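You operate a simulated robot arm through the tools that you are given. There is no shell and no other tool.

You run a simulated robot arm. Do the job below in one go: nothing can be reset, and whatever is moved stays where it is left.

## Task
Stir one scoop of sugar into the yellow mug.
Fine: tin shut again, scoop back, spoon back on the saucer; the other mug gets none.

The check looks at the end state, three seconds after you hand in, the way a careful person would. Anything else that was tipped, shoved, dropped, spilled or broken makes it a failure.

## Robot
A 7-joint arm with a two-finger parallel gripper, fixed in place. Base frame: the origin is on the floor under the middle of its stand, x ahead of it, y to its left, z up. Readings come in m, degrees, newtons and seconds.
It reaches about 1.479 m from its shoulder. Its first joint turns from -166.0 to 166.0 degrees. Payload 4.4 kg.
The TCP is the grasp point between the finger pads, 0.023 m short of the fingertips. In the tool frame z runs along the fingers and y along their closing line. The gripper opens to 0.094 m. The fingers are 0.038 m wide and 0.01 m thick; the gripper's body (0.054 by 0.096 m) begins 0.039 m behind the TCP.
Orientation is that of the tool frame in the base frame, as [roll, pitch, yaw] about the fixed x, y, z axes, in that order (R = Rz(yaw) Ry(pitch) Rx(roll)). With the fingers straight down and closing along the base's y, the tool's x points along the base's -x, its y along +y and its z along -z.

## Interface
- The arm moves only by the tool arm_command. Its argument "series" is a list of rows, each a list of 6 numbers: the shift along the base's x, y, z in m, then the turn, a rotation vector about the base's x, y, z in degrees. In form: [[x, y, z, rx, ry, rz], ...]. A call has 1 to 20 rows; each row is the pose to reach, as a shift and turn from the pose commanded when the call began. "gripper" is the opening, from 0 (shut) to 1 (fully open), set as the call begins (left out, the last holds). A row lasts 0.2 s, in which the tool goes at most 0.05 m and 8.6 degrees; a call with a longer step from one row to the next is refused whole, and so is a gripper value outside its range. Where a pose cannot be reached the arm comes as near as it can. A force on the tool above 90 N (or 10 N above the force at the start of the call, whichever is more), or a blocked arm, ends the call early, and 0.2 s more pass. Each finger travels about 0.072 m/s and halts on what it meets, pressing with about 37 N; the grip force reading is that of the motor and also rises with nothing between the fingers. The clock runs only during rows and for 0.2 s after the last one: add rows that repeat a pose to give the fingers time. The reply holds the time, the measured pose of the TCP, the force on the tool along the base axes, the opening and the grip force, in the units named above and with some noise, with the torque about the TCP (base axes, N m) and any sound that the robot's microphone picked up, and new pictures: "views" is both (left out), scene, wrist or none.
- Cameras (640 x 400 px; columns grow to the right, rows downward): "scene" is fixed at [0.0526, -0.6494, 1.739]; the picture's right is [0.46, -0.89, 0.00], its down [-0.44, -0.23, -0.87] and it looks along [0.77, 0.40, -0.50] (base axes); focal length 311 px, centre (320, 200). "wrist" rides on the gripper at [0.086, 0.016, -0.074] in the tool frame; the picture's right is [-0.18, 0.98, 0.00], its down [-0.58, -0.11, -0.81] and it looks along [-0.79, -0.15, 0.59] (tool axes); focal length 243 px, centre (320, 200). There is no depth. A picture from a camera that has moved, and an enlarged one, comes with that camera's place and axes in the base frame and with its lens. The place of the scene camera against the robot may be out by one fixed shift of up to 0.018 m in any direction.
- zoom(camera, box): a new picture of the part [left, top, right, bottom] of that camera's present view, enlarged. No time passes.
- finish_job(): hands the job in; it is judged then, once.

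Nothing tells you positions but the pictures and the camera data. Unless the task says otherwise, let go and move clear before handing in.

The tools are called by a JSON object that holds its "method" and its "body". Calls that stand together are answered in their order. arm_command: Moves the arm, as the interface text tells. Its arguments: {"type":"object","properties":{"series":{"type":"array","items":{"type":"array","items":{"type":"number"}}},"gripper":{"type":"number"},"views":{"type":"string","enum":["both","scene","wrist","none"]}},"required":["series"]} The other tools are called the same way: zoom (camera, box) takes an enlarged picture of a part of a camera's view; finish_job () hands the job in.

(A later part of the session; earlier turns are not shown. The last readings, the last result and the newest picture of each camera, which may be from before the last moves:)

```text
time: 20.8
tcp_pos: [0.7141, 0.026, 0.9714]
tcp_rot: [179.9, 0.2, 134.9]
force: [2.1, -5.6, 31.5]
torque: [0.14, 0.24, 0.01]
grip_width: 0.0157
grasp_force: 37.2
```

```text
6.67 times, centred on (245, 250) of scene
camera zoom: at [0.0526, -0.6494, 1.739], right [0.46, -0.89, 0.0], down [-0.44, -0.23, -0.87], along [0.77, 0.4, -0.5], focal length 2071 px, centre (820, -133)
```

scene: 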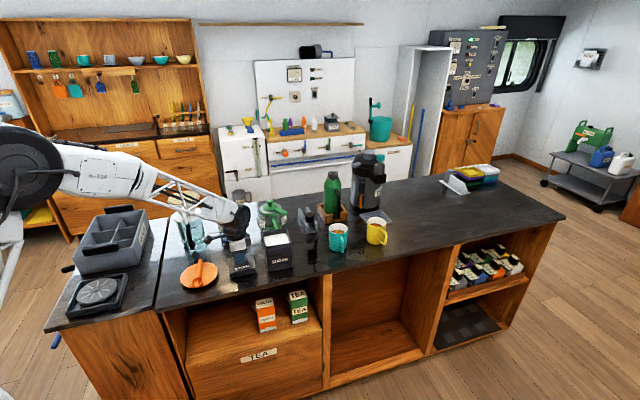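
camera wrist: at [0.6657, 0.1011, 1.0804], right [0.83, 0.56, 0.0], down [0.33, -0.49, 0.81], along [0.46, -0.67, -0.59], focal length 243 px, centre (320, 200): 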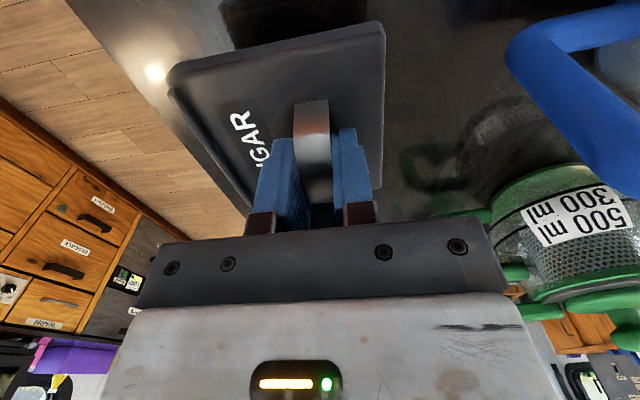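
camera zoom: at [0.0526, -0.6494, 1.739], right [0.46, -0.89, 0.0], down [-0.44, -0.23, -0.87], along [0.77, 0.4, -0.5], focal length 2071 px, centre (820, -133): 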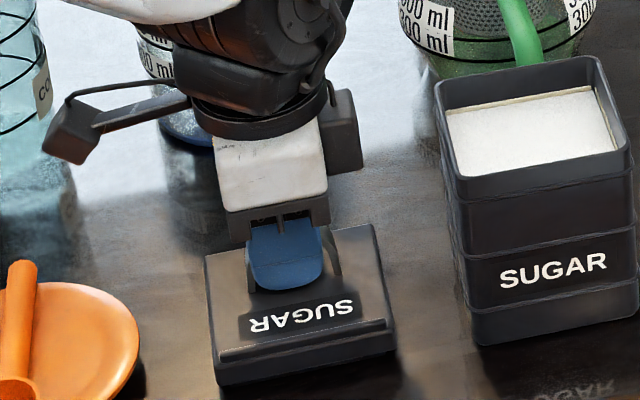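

The lid touched down (force rose to about 20–30 N at commanded z ≈ 0.97), so the counter top is near z = 0.924. I'll relieve the pressure by 2 mm, open the fingers and rise straight up.

{"method": "arm_command", "body": {"series": [[0, 0, 0.001, 0, 0, 0], [0, 0, 0.0025, 0, 0, 0], [0, 0, 0.0025, 0, 0, 0]], "views": "none"}}

{"method": "arm_command", "body": {"series": [[0, 0, 0, 0, 0, 0], [0, 0, 0, 0, 0, 0], [0, 0, 0, 0, 0, 0]], "gripper": 0.6, "views": "scene"}}

{"method": "zoom", "body": {"camera": "scene", "box": [210, 220, 280, 280]}}

```text
time: 21.6
tcp_pos: [0.7144, 0.0282, 0.971]
tcp_rot: [-179.9, -0.1, 135.1]
force: [1.0, 0.4, -1.4]
torque: [-0.01, -0.02, -0.03]
grip_width: 0.0154
grasp_force: 36.8
```

```text
time: 22.4
tcp_pos: [0.7144, 0.0268, 0.972]
tcp_rot: [180.0, 0.1, 135.1]
force: [-1.0, -0.4, -0.1]
torque: [0.01, 0.01, 0.04]
grip_width: 0.0565
grasp_force: 0.1
```

scene: 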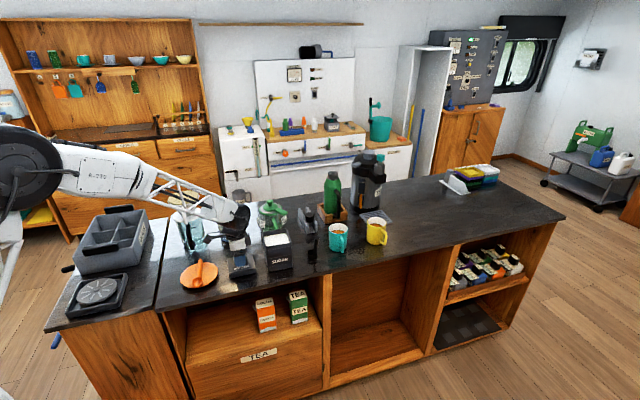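

```text
6.67 times, centred on (245, 250) of scene
camera zoom: at [0.0526, -0.6494, 1.739], right [0.46, -0.89, 0.0], down [-0.44, -0.23, -0.87], along [0.77, 0.4, -0.5], focal length 2071 px, centre (820, -133)
```

zoom: 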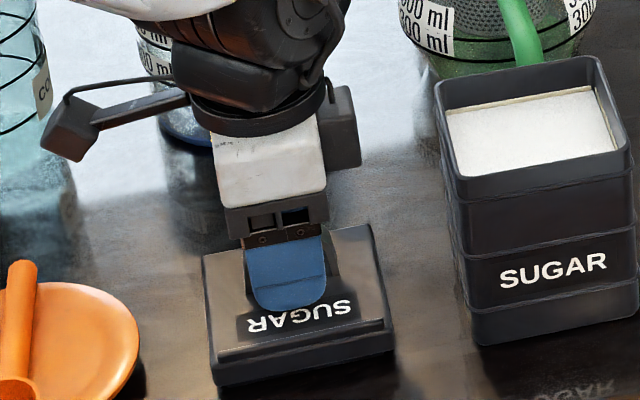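

The lid rests flat on the counter. I'll rise straight up and move over to look at the scoop.

{"method": "arm_command", "body": {"series": [[0, 0, 0.03, 0, 0, 0], [0, 0, 0.07, 0, 0, 0], [0, 0, 0.115, 0, 0, 0], [0, 0, 0.16, 0, 0, 0], [0, 0, 0.2, 0, 0, 0], [0.025, -0.04, 0.2, 0, 0, 0], [0.05, -0.085, 0.2, 0, 0, 0], [0.073, -0.129, 0.2, 0, 0, 0], [0.073, -0.129, 0.2, 0, 0, 0]], "views": "both"}}

{"method": "zoom", "body": {"camera": "wrist", "box": [220, 40, 460, 240]}}

{"method": "zoom", "body": {"camera": "scene", "box": [200, 200, 340, 290]}}

```text
refused: row 7 steps farther than a row can; nothing moved
```

```text
2.00 times, centred on (340, 140) of wrist
camera zoom: at [0.6655, 0.1012, 1.0472], right [0.83, 0.56, 0.0], down [0.33, -0.49, 0.81], along [0.46, -0.67, -0.59], focal length 485 px, centre (280, 320)
```

zoom: 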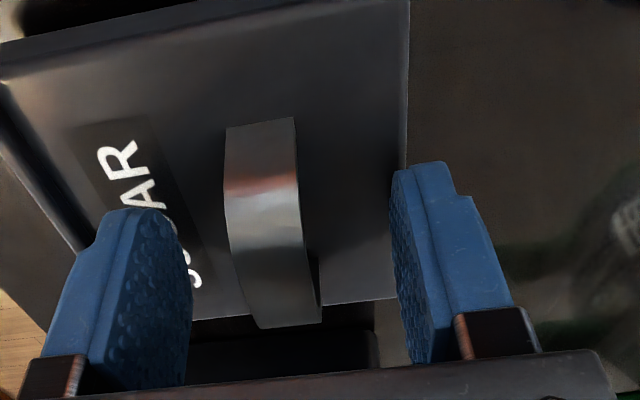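

```text
4.44 times, centred on (270, 245) of scene
camera zoom: at [0.0526, -0.6494, 1.739], right [0.46, -0.89, 0.0], down [-0.44, -0.23, -0.87], along [0.77, 0.4, -0.5], focal length 1381 px, centre (542, 0)
```

zoom: 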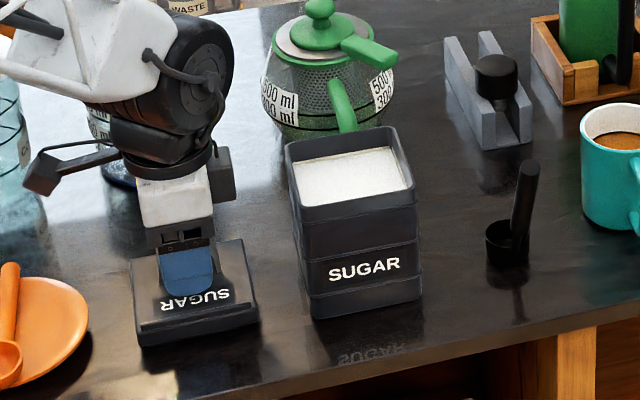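

That call was refused for one too-long step, so nothing moved; the lid stands free between the open fingers. I'll resend with smaller steps.

{"method": "arm_command", "body": {"series": [[0, 0, 0.03, 0, 0, 0], [0, 0, 0.07, 0, 0, 0], [0, 0, 0.115, 0, 0, 0], [0, 0, 0.16, 0, 0, 0], [0, 0, 0.2, 0, 0, 0], [0.018, -0.032, 0.2, 0, 0, 0], [0.037, -0.065, 0.2, 0, 0, 0], [0.055, -0.097, 0.2, 0, 0, 0], [0.073, -0.129, 0.2, 0, 0, 0], [0.073, -0.129, 0.2, 0, 0, 0]], "views": "both"}}

{"method": "zoom", "body": {"camera": "wrist", "box": [220, 40, 460, 240]}}

{"method": "zoom", "body": {"camera": "scene", "box": [200, 200, 340, 290]}}

```text
time: 24.6
tcp_pos: [0.7893, -0.1031, 1.1733]
tcp_rot: [-180.0, -0.1, 135.0]
force: [0.0, 0.2, -0.2]
torque: [-0.04, 0.02, -0.02]
grip_width: 0.0565
grasp_force: 0.1
camera wrist: at [0.7392, -0.0289, 1.2479], right [0.83, 0.56, 0.0], down [0.33, -0.49, 0.81], along [0.46, -0.67, -0.59], focal length 243 px, centre (320, 200)
```

scene: 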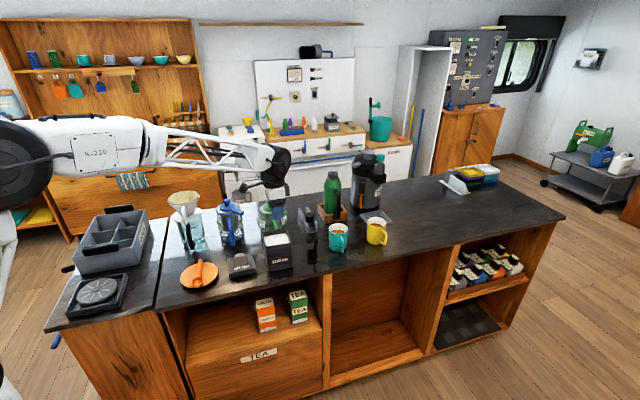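
wrist: 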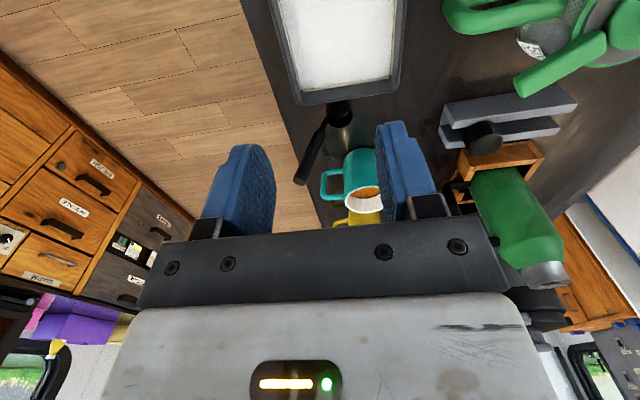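

```text
2.00 times, centred on (340, 140) of wrist
camera zoom: at [0.7392, -0.0289, 1.2479], right [0.83, 0.56, 0.0], down [0.33, -0.49, 0.81], along [0.46, -0.67, -0.59], focal length 485 px, centre (280, 320)
```

zoom: 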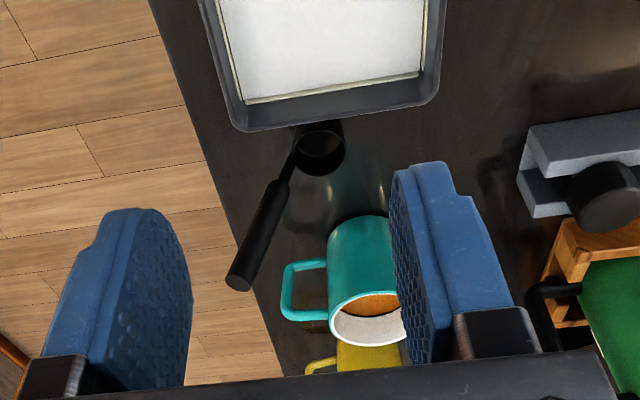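

```text
4.44 times, centred on (270, 245) of scene
camera zoom: at [0.0526, -0.6494, 1.739], right [0.46, -0.89, 0.0], down [-0.44, -0.23, -0.87], along [0.77, 0.4, -0.5], focal length 1381 px, centre (542, 0)
```

zoom: 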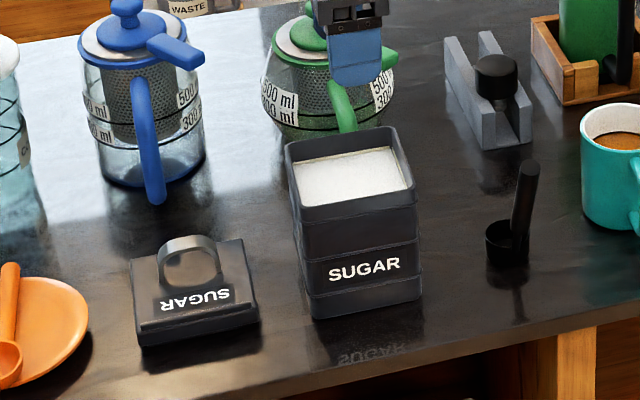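

The scoop's cup sits at about (0.883, -0.187) on the counter, its handle rising and leaning toward the counter's front edge, ending near (0.846, -0.226, 1.056). I'll zoom in to get its exact lean before gripping it along the handle.

{"method": "zoom", "body": {"camera": "wrist", "box": [280, 80, 380, 200]}}

{"method": "zoom", "body": {"camera": "scene", "box": [295, 225, 335, 260]}}

{"method": "zoom", "body": {"camera": "wrist", "box": [260, 0, 420, 120]}}

```text
3.33 times, centred on (330, 140) of wrist
camera zoom: at [0.7392, -0.0289, 1.2479], right [0.83, 0.56, 0.0], down [0.33, -0.49, 0.81], along [0.46, -0.67, -0.59], focal length 809 px, centre (287, 400)
```

zoom: 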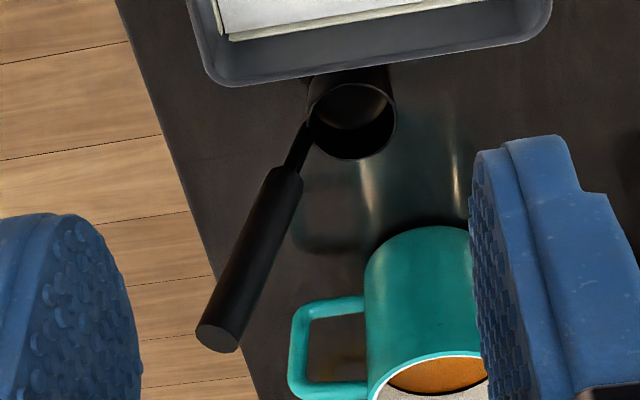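

```text
11.43 times, centred on (315, 242) of scene
camera zoom: at [0.0526, -0.6494, 1.739], right [0.46, -0.89, 0.0], down [-0.44, -0.23, -0.87], along [0.77, 0.4, -0.5], focal length 3550 px, centre (377, -286)
```

zoom: 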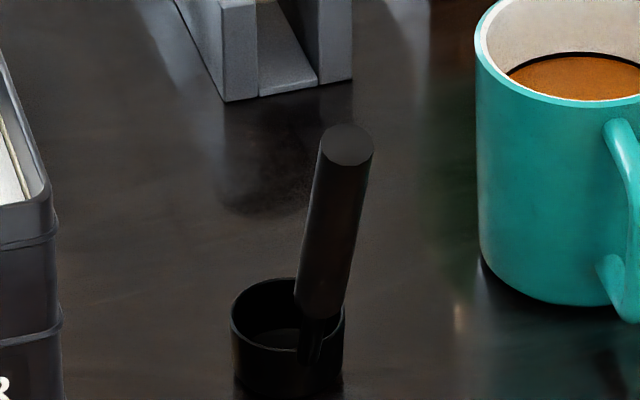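

```text
3.33 times, centred on (340, 60) of wrist
camera zoom: at [0.7392, -0.0289, 1.2479], right [0.83, 0.56, 0.0], down [0.33, -0.49, 0.81], along [0.46, -0.67, -0.59], focal length 809 px, centre (253, 667)
```

zoom: 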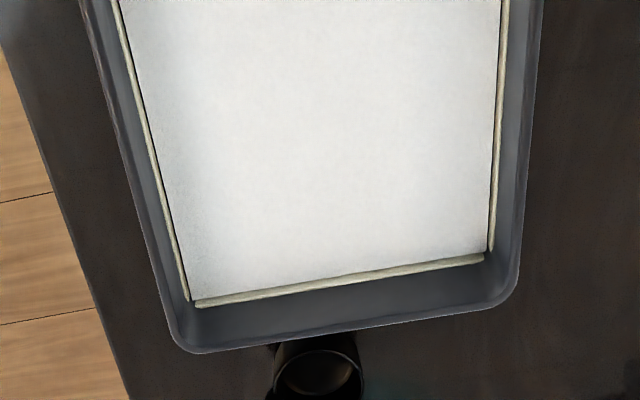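

Handle axis measured: end at (0.846, -0.229, 1.055), leaning about 17° toward the front, cup 38 mm wide and 20 mm high. I'll turn the hand another -88° about the vertical while moving to a point above the handle end.

{"method": "arm_command", "body": {"series": [[0.004, -0.012, 0, 0, 0, -8], [0.008, -0.025, 0, 0, 0, -16], [0.012, -0.038, 0, 0, 0, -24], [0.016, -0.051, 0, 0, 0, -32], [0.02, -0.064, 0, 0, 0, -40], [0.024, -0.077, 0, 0, 0, -48], [0.028, -0.09, 0, 0, 0, -56], [0.032, -0.103, 0, 0, 0, -64], [0.036, -0.116, 0, 0, 0, -72], [0.04, -0.129, 0, 0, 0, -80], [0.0442, -0.1402, 0, 0, 0, -88], [0.0442, -0.1402, 0, 0, 0, -88]], "views": "both"}}

```text
time: 27.2
tcp_pos: [0.8314, -0.2419, 1.1741]
tcp_rot: [179.9, 0.0, 46.9]
force: [-0.7, 0.1, 0.4]
torque: [-0.03, -0.01, 0.03]
grip_width: 0.0565
grasp_force: 0.2
camera wrist: at [0.9033, -0.1895, 1.2481], right [0.59, -0.81, 0.0], down [-0.48, -0.35, 0.81], along [-0.65, -0.48, -0.59], focal length 243 px, centre (320, 200)
```

scene: 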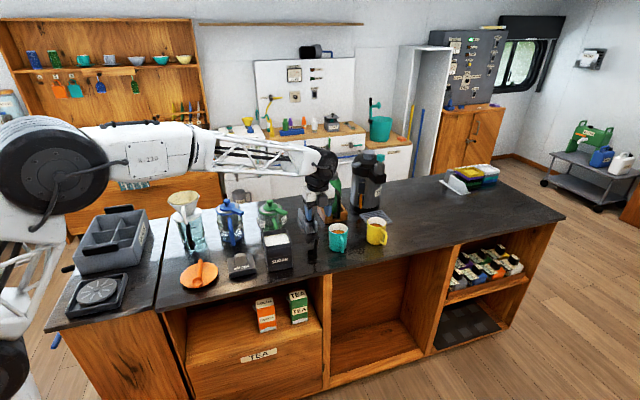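
wrist: 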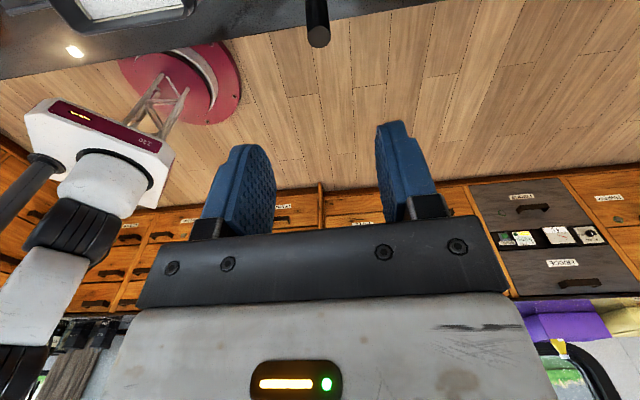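

The yaw was reached. Now I'll tilt the hand 17° so the fingers line up with the handle, and come down to just above its end.

{"method": "arm_command", "body": {"series": [[0, 0, -0.015, 4.2, -3.9, 0], [0, 0, -0.03, 8.4, -7.9, 0], [0, 0, -0.045, 12.65, -11.8, 0], [0, 0, -0.055, 12.65, -11.8, 0], [0, 0, -0.055, 12.65, -11.8, 0]], "views": "both"}}

{"method": "zoom", "body": {"camera": "wrist", "box": [220, 40, 460, 240]}}

{"method": "zoom", "body": {"camera": "scene", "box": [280, 180, 350, 270]}}

```text
time: 28.4
tcp_pos: [0.8322, -0.2437, 1.1188]
tcp_rot: [-179.9, -17.4, 47.0]
force: [0.1, 0.1, -0.2]
torque: [0.0, 0.03, 0.01]
grip_width: 0.0566
grasp_force: 0.1
camera wrist: at [0.8851, -0.2086, 1.2152], right [0.6, -0.8, -0.05], down [-0.62, -0.51, 0.6], along [-0.5, -0.32, -0.8], focal length 243 px, centre (320, 200)
```

scene: 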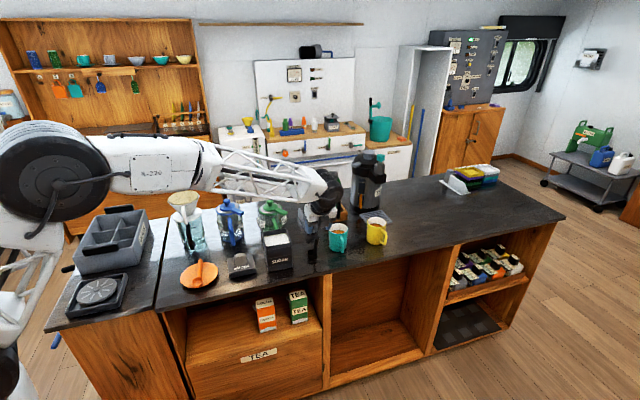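
wrist: 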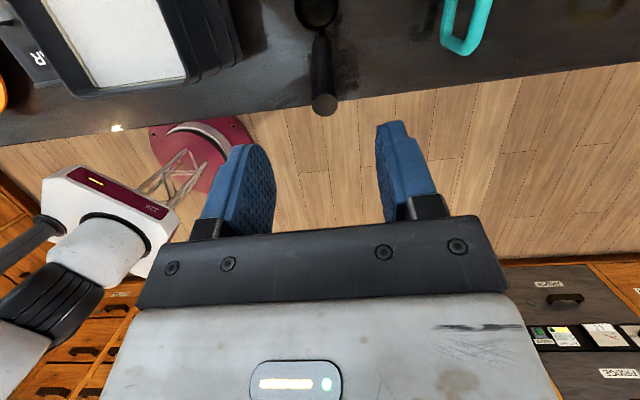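

```text
2.00 times, centred on (340, 140) of wrist
camera zoom: at [0.8851, -0.2086, 1.2152], right [0.6, -0.8, -0.05], down [-0.62, -0.51, 0.6], along [-0.5, -0.32, -0.8], focal length 485 px, centre (280, 320)
```

zoom: 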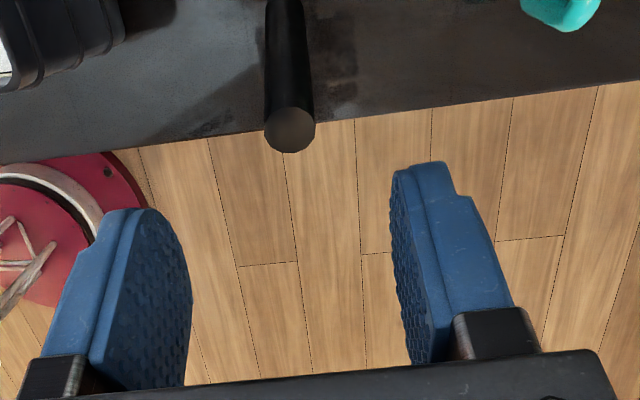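

```text
4.44 times, centred on (315, 225) of scene
camera zoom: at [0.0526, -0.6494, 1.739], right [0.46, -0.89, 0.0], down [-0.44, -0.23, -0.87], along [0.77, 0.4, -0.5], focal length 1381 px, centre (342, 89)
```

zoom: 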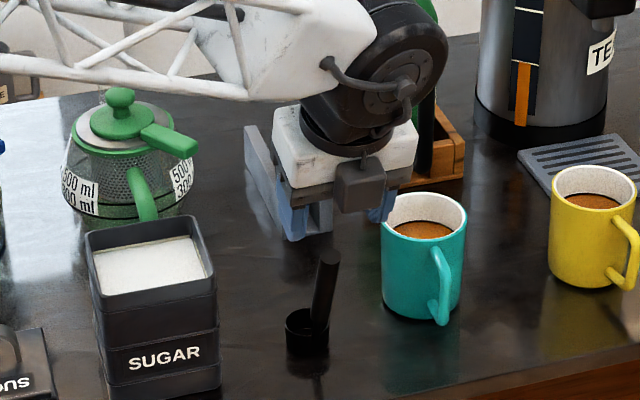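

The handle end is within 3 mm of the finger centreline. I'll correct that and slide down along the handle axis so the pads cover its upper part.

{"method": "arm_command", "body": {"series": [[0.0016, -0.0027, 0, 0, 0, 0], [0.0056, 0.0017, -0.019, 0, 0, 0], [0.0096, 0.006, -0.038, 0, 0, 0], [0.0137, 0.0103, -0.057, 0, 0, 0], [0.0167, 0.0136, -0.0715, 0, 0, 0], [0.0191, 0.0161, -0.0829, 0, 0, 0], [0.0191, 0.0161, -0.0829, 0, 0, 0]], "views": "both"}}

{"method": "zoom", "body": {"camera": "wrist", "box": [220, 40, 460, 240]}}

{"method": "zoom", "body": {"camera": "scene", "box": [280, 180, 350, 270]}}

```text
time: 30.0
tcp_pos: [0.8526, -0.2257, 1.0351]
tcp_rot: [180.0, -17.3, 47.2]
force: [0.2, -0.4, 0.1]
torque: [0.01, -0.04, 0.01]
grip_width: 0.0561
grasp_force: 0.1
camera wrist: at [0.9052, -0.1912, 1.1316], right [0.6, -0.8, -0.05], down [-0.62, -0.51, 0.6], along [-0.5, -0.32, -0.8], focal length 243 px, centre (320, 200)
```

scene: 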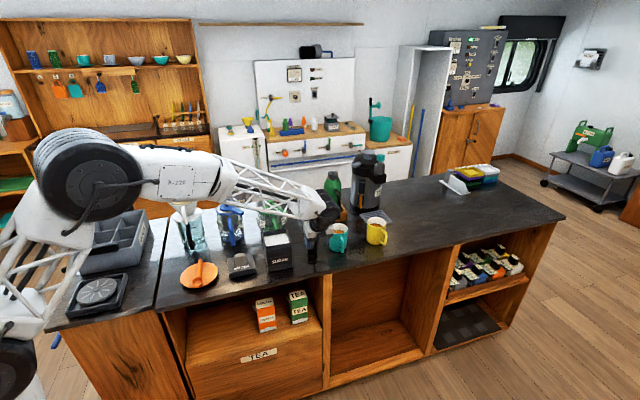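
wrist: 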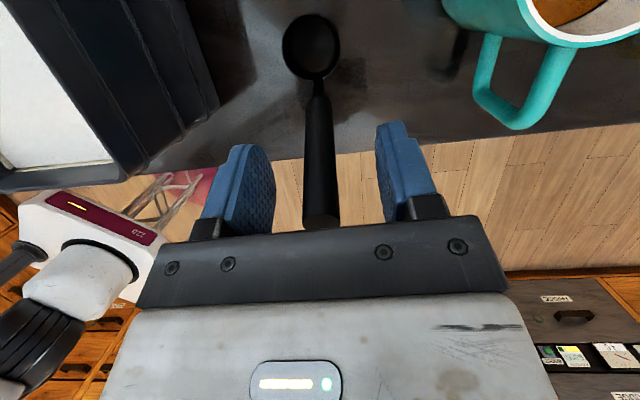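

```text
2.00 times, centred on (340, 140) of wrist
camera zoom: at [0.9052, -0.1912, 1.1316], right [0.6, -0.8, -0.05], down [-0.62, -0.51, 0.6], along [-0.5, -0.32, -0.8], focal length 485 px, centre (280, 320)
```

zoom: 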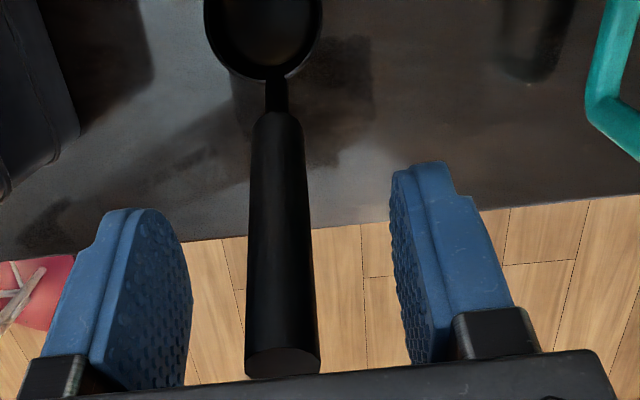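

```text
4.44 times, centred on (315, 225) of scene
camera zoom: at [0.0526, -0.6494, 1.739], right [0.46, -0.89, 0.0], down [-0.44, -0.23, -0.87], along [0.77, 0.4, -0.5], focal length 1381 px, centre (342, 89)
```

zoom: 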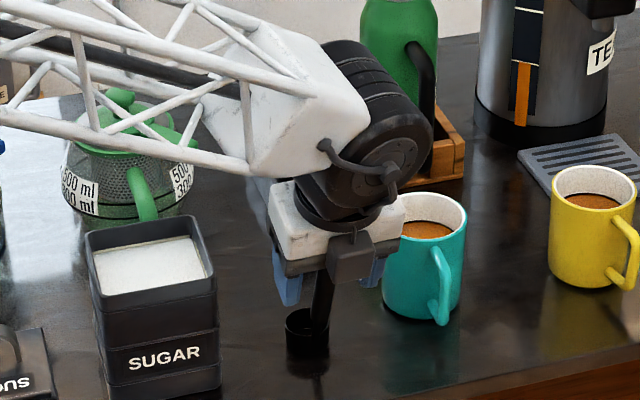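

The handle is centred between the pads. Closing the gripper on it.

{"method": "arm_command", "body": {"series": [[0, 0, 0, 0, 0, 0], [0, 0, 0, 0, 0, 0], [0, 0, 0, 0, 0, 0], [0, 0, 0, 0, 0, 0]], "gripper": 0, "views": "both"}}

{"method": "zoom", "body": {"camera": "wrist", "box": [220, 0, 460, 200]}}

{"method": "zoom", "body": {"camera": "scene", "box": [250, 180, 350, 270]}}

```text
time: 31.0
tcp_pos: [0.8533, -0.2258, 1.0356]
tcp_rot: [-179.9, -17.3, 47.0]
force: [-0.1, 0.1, 0.7]
torque: [0.08, 0.03, 0.0]
grip_width: 0.016
grasp_force: 36.9
camera wrist: at [0.9052, -0.1911, 1.1317], right [0.6, -0.8, -0.05], down [-0.62, -0.51, 0.6], along [-0.5, -0.32, -0.8], focal length 243 px, centre (320, 200)
```

scene: 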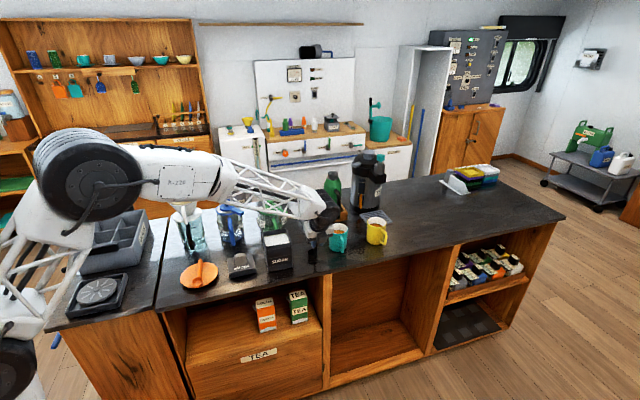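
wrist: 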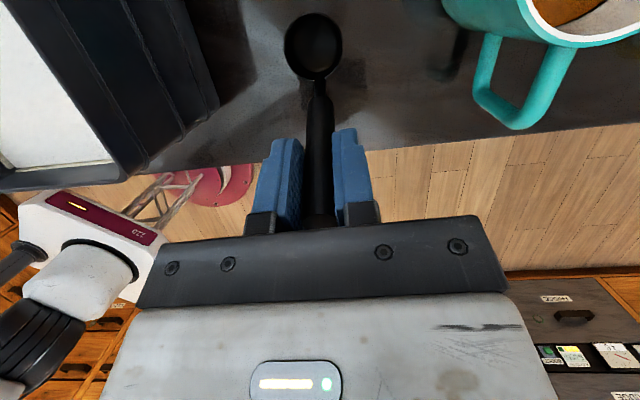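

```text
2.00 times, centred on (340, 100) of wrist
camera zoom: at [0.9052, -0.1911, 1.1317], right [0.6, -0.8, -0.05], down [-0.62, -0.51, 0.6], along [-0.5, -0.32, -0.8], focal length 485 px, centre (280, 400)
```

zoom: 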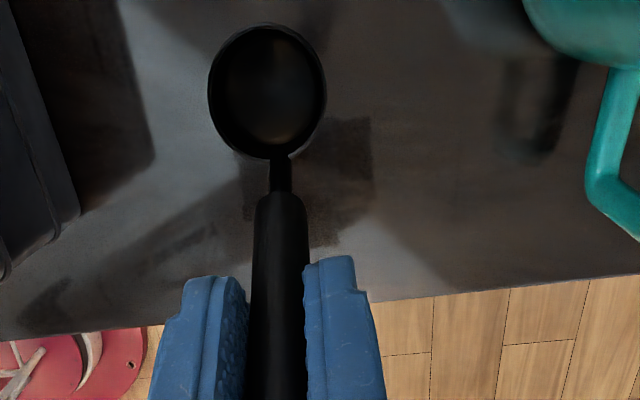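

```text
4.44 times, centred on (300, 225) of scene
camera zoom: at [0.0526, -0.6494, 1.739], right [0.46, -0.89, 0.0], down [-0.44, -0.23, -0.87], along [0.77, 0.4, -0.5], focal length 1381 px, centre (409, 89)
```

zoom: 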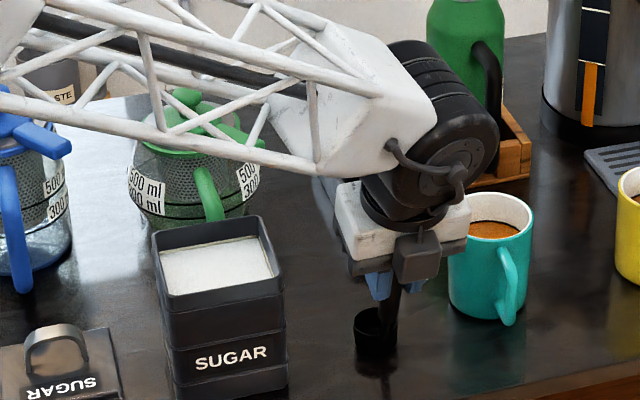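

The scoop is gripped (16 mm handle), and I note this pose for putting it back. Lifting it straight up, slowly.

{"method": "arm_command", "body": {"series": [[0, 0, 0.005, 0, 0, 0], [0, 0, 0.015, 0, 0, 0], [0, 0, 0.035, 0, 0, 0], [0, 0, 0.06, 0, 0, 0], [0, 0, 0.085, 0, 0, 0], [0, 0, 0.11, 0, 0, 0], [0, 0, 0.135, 0, 0, 0], [0, 0, 0.16, 0, 0, 0], [0, 0, 0.18, 0, 0, 0], [0, 0, 0.18, 0, 0, 0]], "views": "both"}}

{"method": "zoom", "body": {"camera": "wrist", "box": [220, 0, 460, 200]}}

{"method": "zoom", "body": {"camera": "scene", "box": [250, 150, 370, 270]}}

```text
time: 33.2
tcp_pos: [0.8511, -0.2277, 1.2169]
tcp_rot: [179.9, -17.4, 47.0]
force: [-0.5, -0.5, -0.1]
torque: [0.02, 0.02, -0.01]
grip_width: 0.0162
grasp_force: 37.7
camera wrist: at [0.9043, -0.1931, 1.3117], right [0.6, -0.8, -0.05], down [-0.62, -0.51, 0.6], along [-0.5, -0.32, -0.8], focal length 243 px, centre (320, 200)
```

scene: 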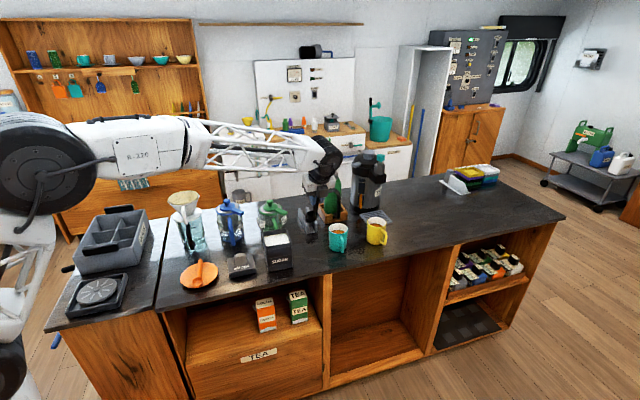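
wrist: 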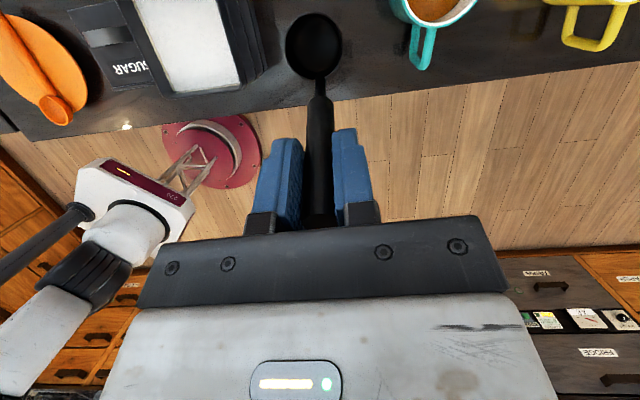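

```text
2.00 times, centred on (340, 100) of wrist
camera zoom: at [0.9043, -0.1931, 1.3117], right [0.6, -0.8, -0.05], down [-0.62, -0.51, 0.6], along [-0.5, -0.32, -0.8], focal length 485 px, centre (280, 400)
```

zoom: 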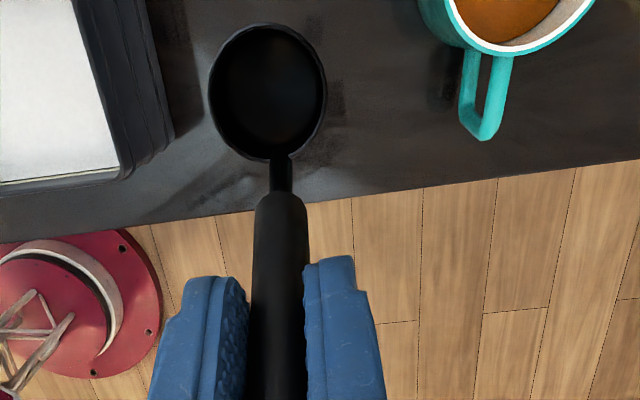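

```text
3.33 times, centred on (310, 210) of scene
camera zoom: at [0.0526, -0.6494, 1.739], right [0.46, -0.89, 0.0], down [-0.44, -0.23, -0.87], along [0.77, 0.4, -0.5], focal length 1036 px, centre (353, 167)
```

zoom: 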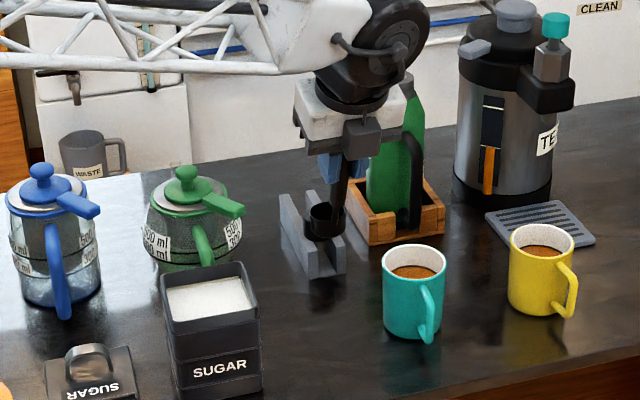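

The empty scoop is up and steady. I'll swing the hand +133° back so that scooping and pouring become simple pitch motions toward the base, ending with the cup over the tin.

{"method": "arm_command", "body": {"series": [[-0.0006, 0.009, 0, 0, 0, 8.3], [-0.0011, 0.018, 0, 0, 0, 16.6], [-0.0017, 0.027, 0, 0, 0, 24.9], [-0.0022, 0.036, 0, 0, 0, 33.2], [-0.0028, 0.045, 0, 0, 0, 41.6], [-0.0034, 0.054, 0, 0, 0, 49.9], [-0.0039, 0.063, 0, 0, 0, 58.2], [-0.0045, 0.072, 0, 0, 0, 66.5], [-0.005, 0.081, 0, 0, 0, 74.8], [-0.0056, 0.09, 0, 0, 0, 83.1], [-0.0062, 0.099, 0, 0, 0, 91.4], [-0.0067, 0.108, 0, 0, 0, 99.8], [-0.0073, 0.117, 0, 0, 0, 108.1], [-0.0079, 0.126, 0, 0, 0, 116.4], [-0.0084, 0.135, 0, 0, 0, 124.7], [-0.009, 0.1439, 0, 0, 0, 133], [-0.009, 0.1439, 0, 0, 0, 133]], "views": "both"}}

{"method": "zoom", "body": {"camera": "wrist", "box": [220, 0, 460, 200]}}

{"method": "zoom", "body": {"camera": "scene", "box": [220, 160, 340, 280]}}

```text
time: 36.8
tcp_pos: [0.8416, -0.0826, 1.2133]
tcp_rot: [-180.0, -17.3, -179.9]
force: [0.1, 0.6, -1.2]
torque: [0.03, -0.02, -0.03]
grip_width: 0.016
grasp_force: 36.8
camera wrist: at [0.7822, -0.0651, 1.3113], right [0.17, 0.98, -0.05], down [0.8, -0.11, 0.6], along [0.58, -0.15, -0.8], focal length 243 px, centre (320, 200)
```

scene: 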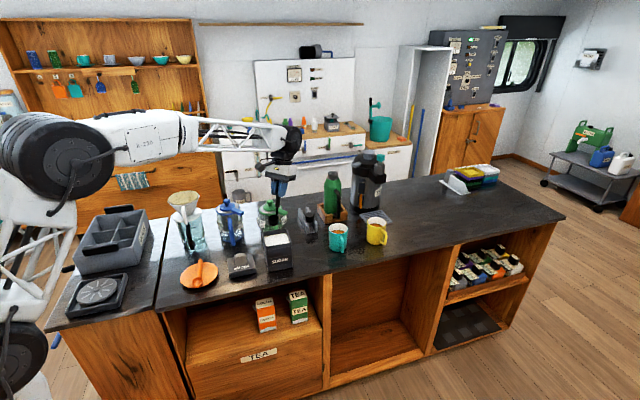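
wrist: 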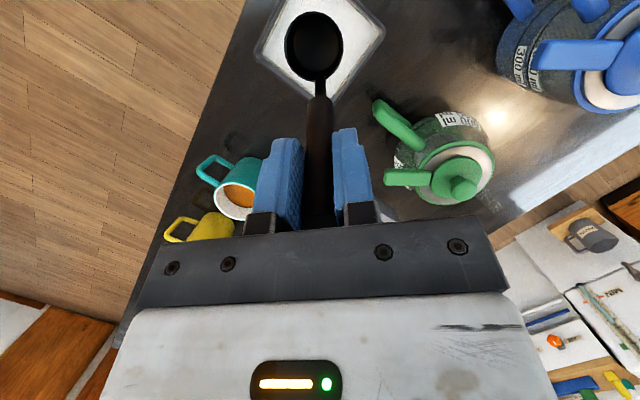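

```text
2.00 times, centred on (340, 100) of wrist
camera zoom: at [0.7822, -0.0651, 1.3113], right [0.17, 0.98, -0.05], down [0.8, -0.11, 0.6], along [0.58, -0.15, -0.8], focal length 485 px, centre (280, 400)
```

zoom: 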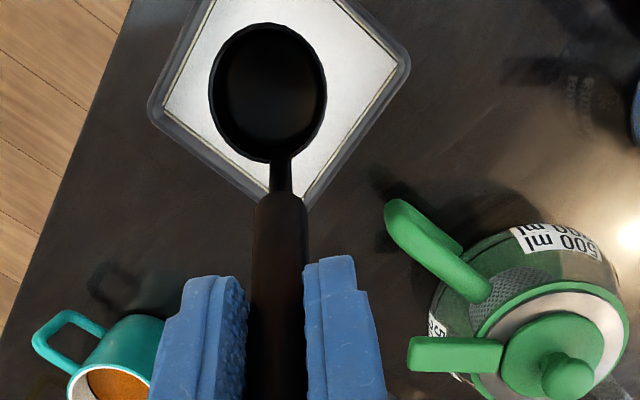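

```text
3.33 times, centred on (280, 220) of scene
camera zoom: at [0.0526, -0.6494, 1.739], right [0.46, -0.89, 0.0], down [-0.44, -0.23, -0.87], along [0.77, 0.4, -0.5], focal length 1036 px, centre (453, 133)
```

zoom: 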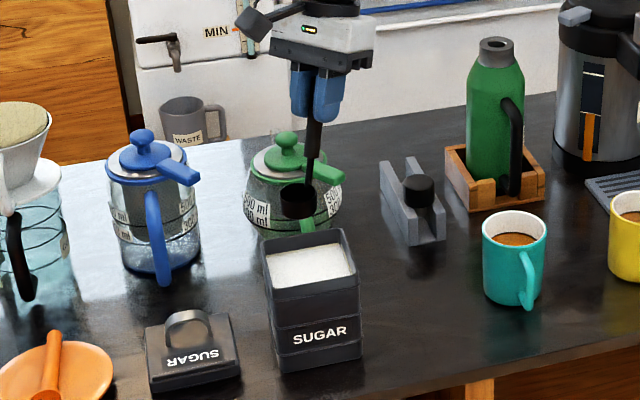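

The cup hangs right above the sugar; the tin centre is confirmed near (0.796, -0.083). Next I pitch the scoop so its mouth faces the base (about 62° tilt), hovering over the far side of the tin.

{"method": "arm_command", "body": {"series": [[-0.01, 0, 0, 0, -7.8, 0], [-0.02, 0, 0, 0, -15.6, 0], [-0.03, 0, 0, 0, -23.4, 0], [-0.04, -0.0005, 0, 0, -31.2, 0], [-0.05, -0.0005, 0, 0, -39, 0], [-0.06, -0.0005, -0.005, 0, -46.8, 0], [-0.07, -0.001, -0.015, 0, -54.6, 0], [-0.0805, -0.001, -0.03, 0, -62.3, 0], [-0.0805, -0.001, -0.03, 0, -62.3, 0]], "views": "both"}}

{"method": "zoom", "body": {"camera": "wrist", "box": [220, 0, 460, 200]}}

{"method": "zoom", "body": {"camera": "scene", "box": [220, 160, 340, 280]}}

```text
time: 38.8
tcp_pos: [0.7614, -0.0837, 1.1841]
tcp_rot: [180.0, 45.1, 180.0]
force: [0.4, 0.0, -0.9]
torque: [-0.05, 0.01, -0.01]
grip_width: 0.0162
grasp_force: 36.8
camera wrist: at [0.6478, -0.0659, 1.1755], right [0.13, 0.98, 0.13], down [-0.16, -0.11, 0.98], along [0.98, -0.15, 0.14], focal length 243 px, centre (320, 200)
```

scene: 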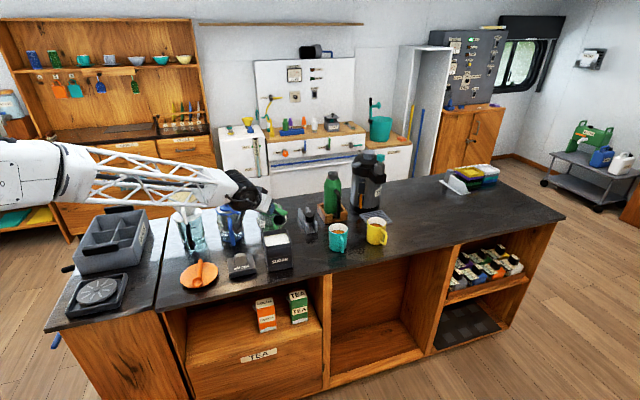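
wrist: 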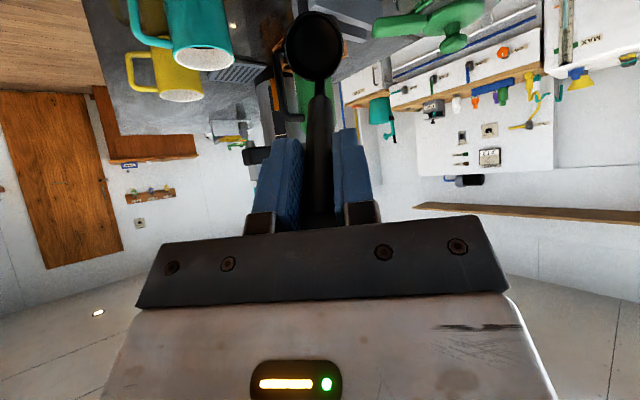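

```text
2.00 times, centred on (340, 100) of wrist
camera zoom: at [0.6478, -0.0659, 1.1755], right [0.13, 0.98, 0.13], down [-0.16, -0.11, 0.98], along [0.98, -0.15, 0.14], focal length 485 px, centre (280, 400)
```

zoom: 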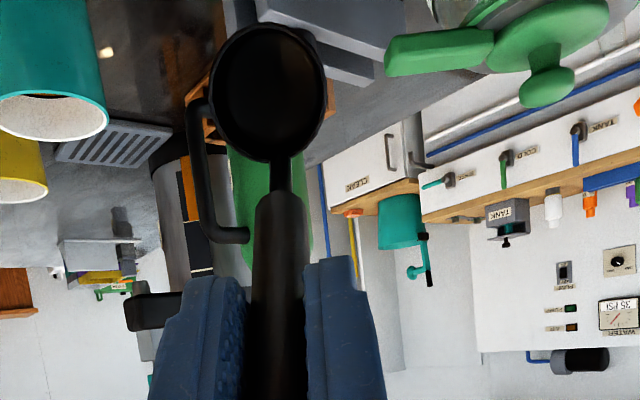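

```text
3.33 times, centred on (280, 220) of scene
camera zoom: at [0.0526, -0.6494, 1.739], right [0.46, -0.89, 0.0], down [-0.44, -0.23, -0.87], along [0.77, 0.4, -0.5], focal length 1036 px, centre (453, 133)
```

zoom: 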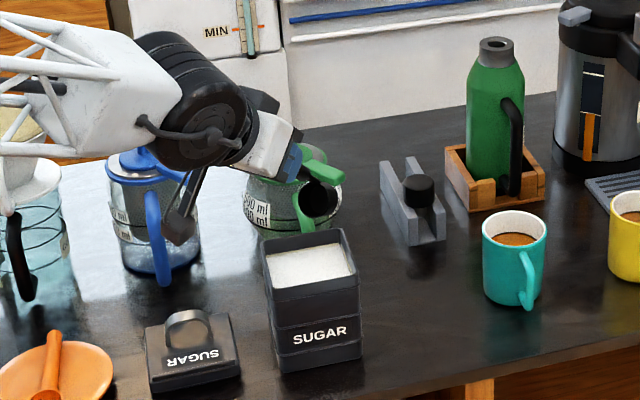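

The mouth of the scoop faces the base over the far part of the tin. I'll lower it toward the sugar surface (about z = 1.031) and check the force.

{"method": "arm_command", "body": {"series": [[0, 0, -0.012, 0, 0, 0], [0, 0, -0.024, 0, 0, 0], [0, 0, -0.036, 0, 0, 0], [0, 0, -0.046, 0, 0, 0], [0, 0, -0.052, 0, 0, 0], [0, 0, -0.052, 0, 0, 0]], "views": "both"}}

{"method": "zoom", "body": {"camera": "wrist", "box": [220, 0, 460, 200]}}

{"method": "zoom", "body": {"camera": "scene", "box": [240, 190, 320, 270]}}

```text
time: 40.2
tcp_pos: [0.7632, -0.0838, 1.1327]
tcp_rot: [180.0, 45.0, 180.0]
force: [-1.8, -1.8, 1.3]
torque: [-0.14, 0.05, -0.12]
grip_width: 0.016
grasp_force: 37.1
camera wrist: at [0.648, -0.0659, 1.1238], right [0.13, 0.98, 0.13], down [-0.16, -0.11, 0.98], along [0.98, -0.15, 0.14], focal length 243 px, centre (320, 200)
```

scene: 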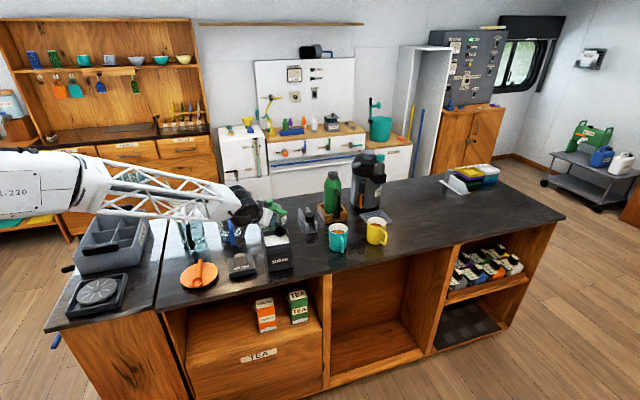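
wrist: 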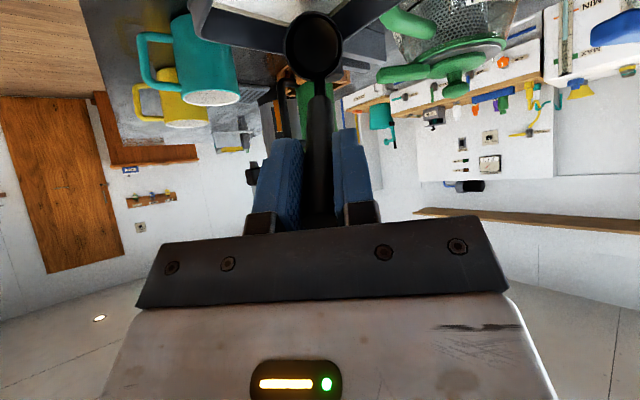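

```text
2.00 times, centred on (340, 100) of wrist
camera zoom: at [0.648, -0.0659, 1.1238], right [0.13, 0.98, 0.13], down [-0.16, -0.11, 0.98], along [0.98, -0.15, 0.14], focal length 485 px, centre (280, 400)
```

zoom: 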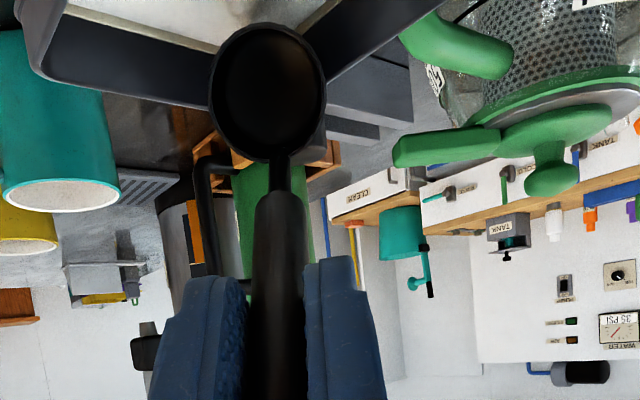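

```text
5.00 times, centred on (280, 230) of scene
camera zoom: at [0.0526, -0.6494, 1.739], right [0.46, -0.89, 0.0], down [-0.44, -0.23, -0.87], along [0.77, 0.4, -0.5], focal length 1553 px, centre (520, 50)
```

zoom: 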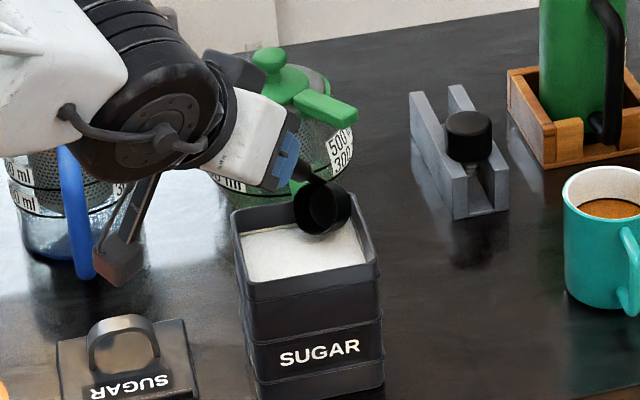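

The back of the cup is about to touch the tin's far corner (a small force shows), so I'll lift slightly, shift 16 mm toward the base and then lower into the sugar.

{"method": "arm_command", "body": {"series": [[0, 0, 0.012, 0, 0, 0], [0, 0, 0.02, 0, 0, 0], [-0.008, 0, 0.02, 0, 0, 0], [-0.016, 0, 0.02, 0, 0, 0], [-0.016, 0, 0.012, 0, 0, 0], [-0.016, 0, 0.002, 0, 0, 0], [-0.016, 0, -0.006, 0, 0, 0], [-0.016, 0, -0.006, 0, 0, 0]], "views": "both"}}

{"method": "zoom", "body": {"camera": "wrist", "box": [220, 0, 460, 200]}}

{"method": "zoom", "body": {"camera": "scene", "box": [240, 190, 320, 270]}}

```text
time: 42.0
tcp_pos: [0.7469, -0.0843, 1.1273]
tcp_rot: [-179.9, 45.0, -180.0]
force: [0.5, 0.6, -0.9]
torque: [0.02, 0.04, 0.03]
grip_width: 0.0161
grasp_force: 36.8
camera wrist: at [0.6328, -0.0658, 1.1182], right [0.13, 0.98, 0.13], down [-0.16, -0.11, 0.98], along [0.98, -0.15, 0.14], focal length 243 px, centre (320, 200)
```

scene: 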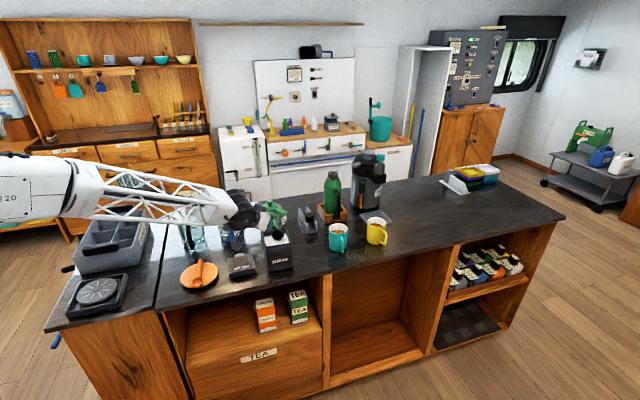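
wrist: 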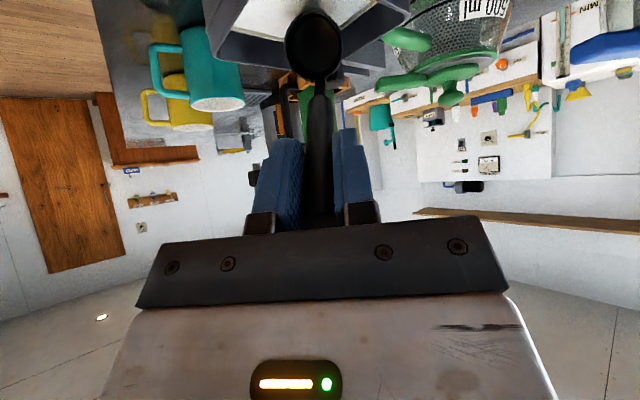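

```text
2.00 times, centred on (340, 100) of wrist
camera zoom: at [0.6328, -0.0658, 1.1182], right [0.13, 0.98, 0.13], down [-0.16, -0.11, 0.98], along [0.98, -0.15, 0.14], focal length 485 px, centre (280, 400)
```

zoom: 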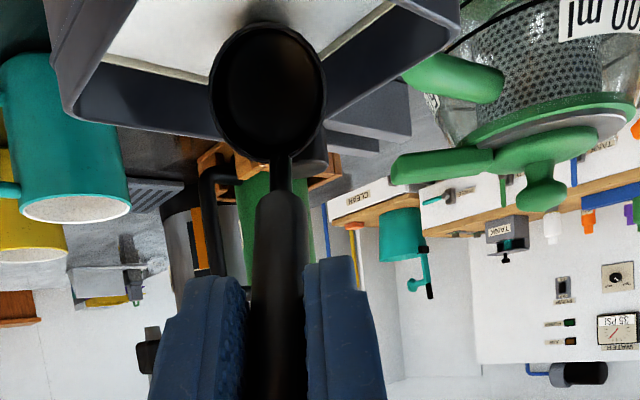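

```text
5.00 times, centred on (280, 230) of scene
camera zoom: at [0.0526, -0.6494, 1.739], right [0.46, -0.89, 0.0], down [-0.44, -0.23, -0.87], along [0.77, 0.4, -0.5], focal length 1553 px, centre (520, 50)
```

zoom: 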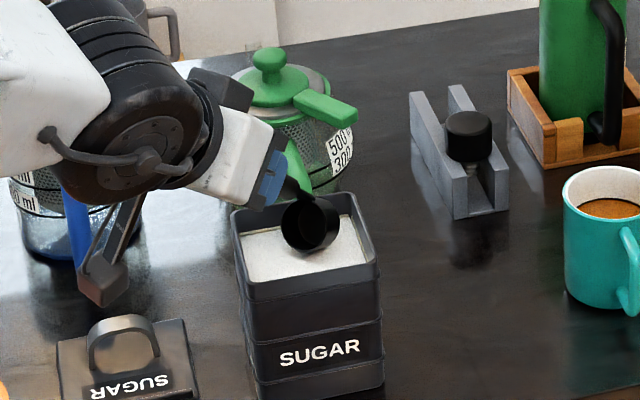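

The cup is clear of the tin walls and just touching the sugar. I'll push it down into the sugar in small steps and watch the force.

{"method": "arm_command", "body": {"series": [[0, 0, -0.006, 0, 0, 0], [0, 0, -0.012, 0, 0, 0], [0, 0, -0.012, 0, 0, 0]], "views": "none"}}

{"method": "arm_command", "body": {"series": [[0, 0, -0.005, 0, 0, 0], [0, 0, -0.01, 0, 0, 0], [0, 0, -0.01, 0, 0, 0]], "views": "both"}}

{"method": "zoom", "body": {"camera": "wrist", "box": [220, 0, 460, 200]}}

{"method": "zoom", "body": {"camera": "scene", "box": [240, 190, 320, 270]}}

```text
time: 42.8
tcp_pos: [0.746, -0.0839, 1.115]
tcp_rot: [-179.9, 45.0, -179.9]
force: [1.0, 0.4, -0.7]
torque: [0.0, 0.03, -0.02]
grip_width: 0.0159
grasp_force: 37.0
```

```text
time: 43.6
tcp_pos: [0.7459, -0.0834, 1.1044]
tcp_rot: [179.9, 45.0, 180.0]
force: [-0.5, -0.5, -0.2]
torque: [0.0, 0.04, -0.03]
grip_width: 0.0162
grasp_force: 37.0
camera wrist: at [0.6316, -0.0672, 1.096], right [0.13, 0.98, 0.13], down [-0.16, -0.11, 0.98], along [0.98, -0.15, 0.14], focal length 243 px, centre (320, 200)
```

scene: 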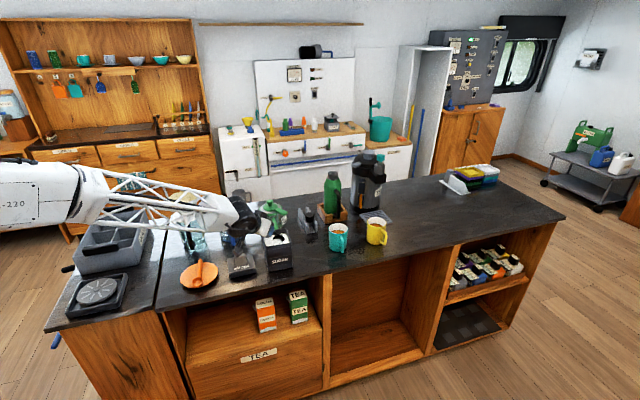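
wrist: 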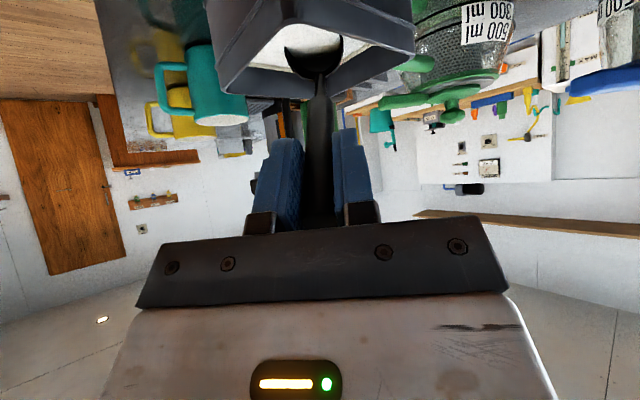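

```text
2.00 times, centred on (340, 100) of wrist
camera zoom: at [0.6316, -0.0672, 1.096], right [0.13, 0.98, 0.13], down [-0.16, -0.11, 0.98], along [0.98, -0.15, 0.14], focal length 485 px, centre (280, 400)
```

zoom: 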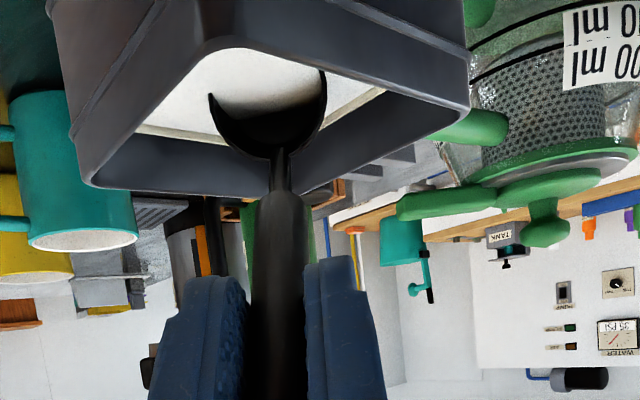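

```text
5.00 times, centred on (280, 230) of scene
camera zoom: at [0.0526, -0.6494, 1.739], right [0.46, -0.89, 0.0], down [-0.44, -0.23, -0.87], along [0.77, 0.4, -0.5], focal length 1553 px, centre (520, 50)
```

zoom: 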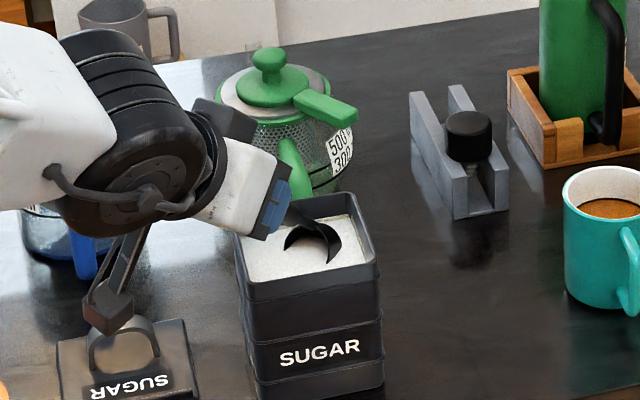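

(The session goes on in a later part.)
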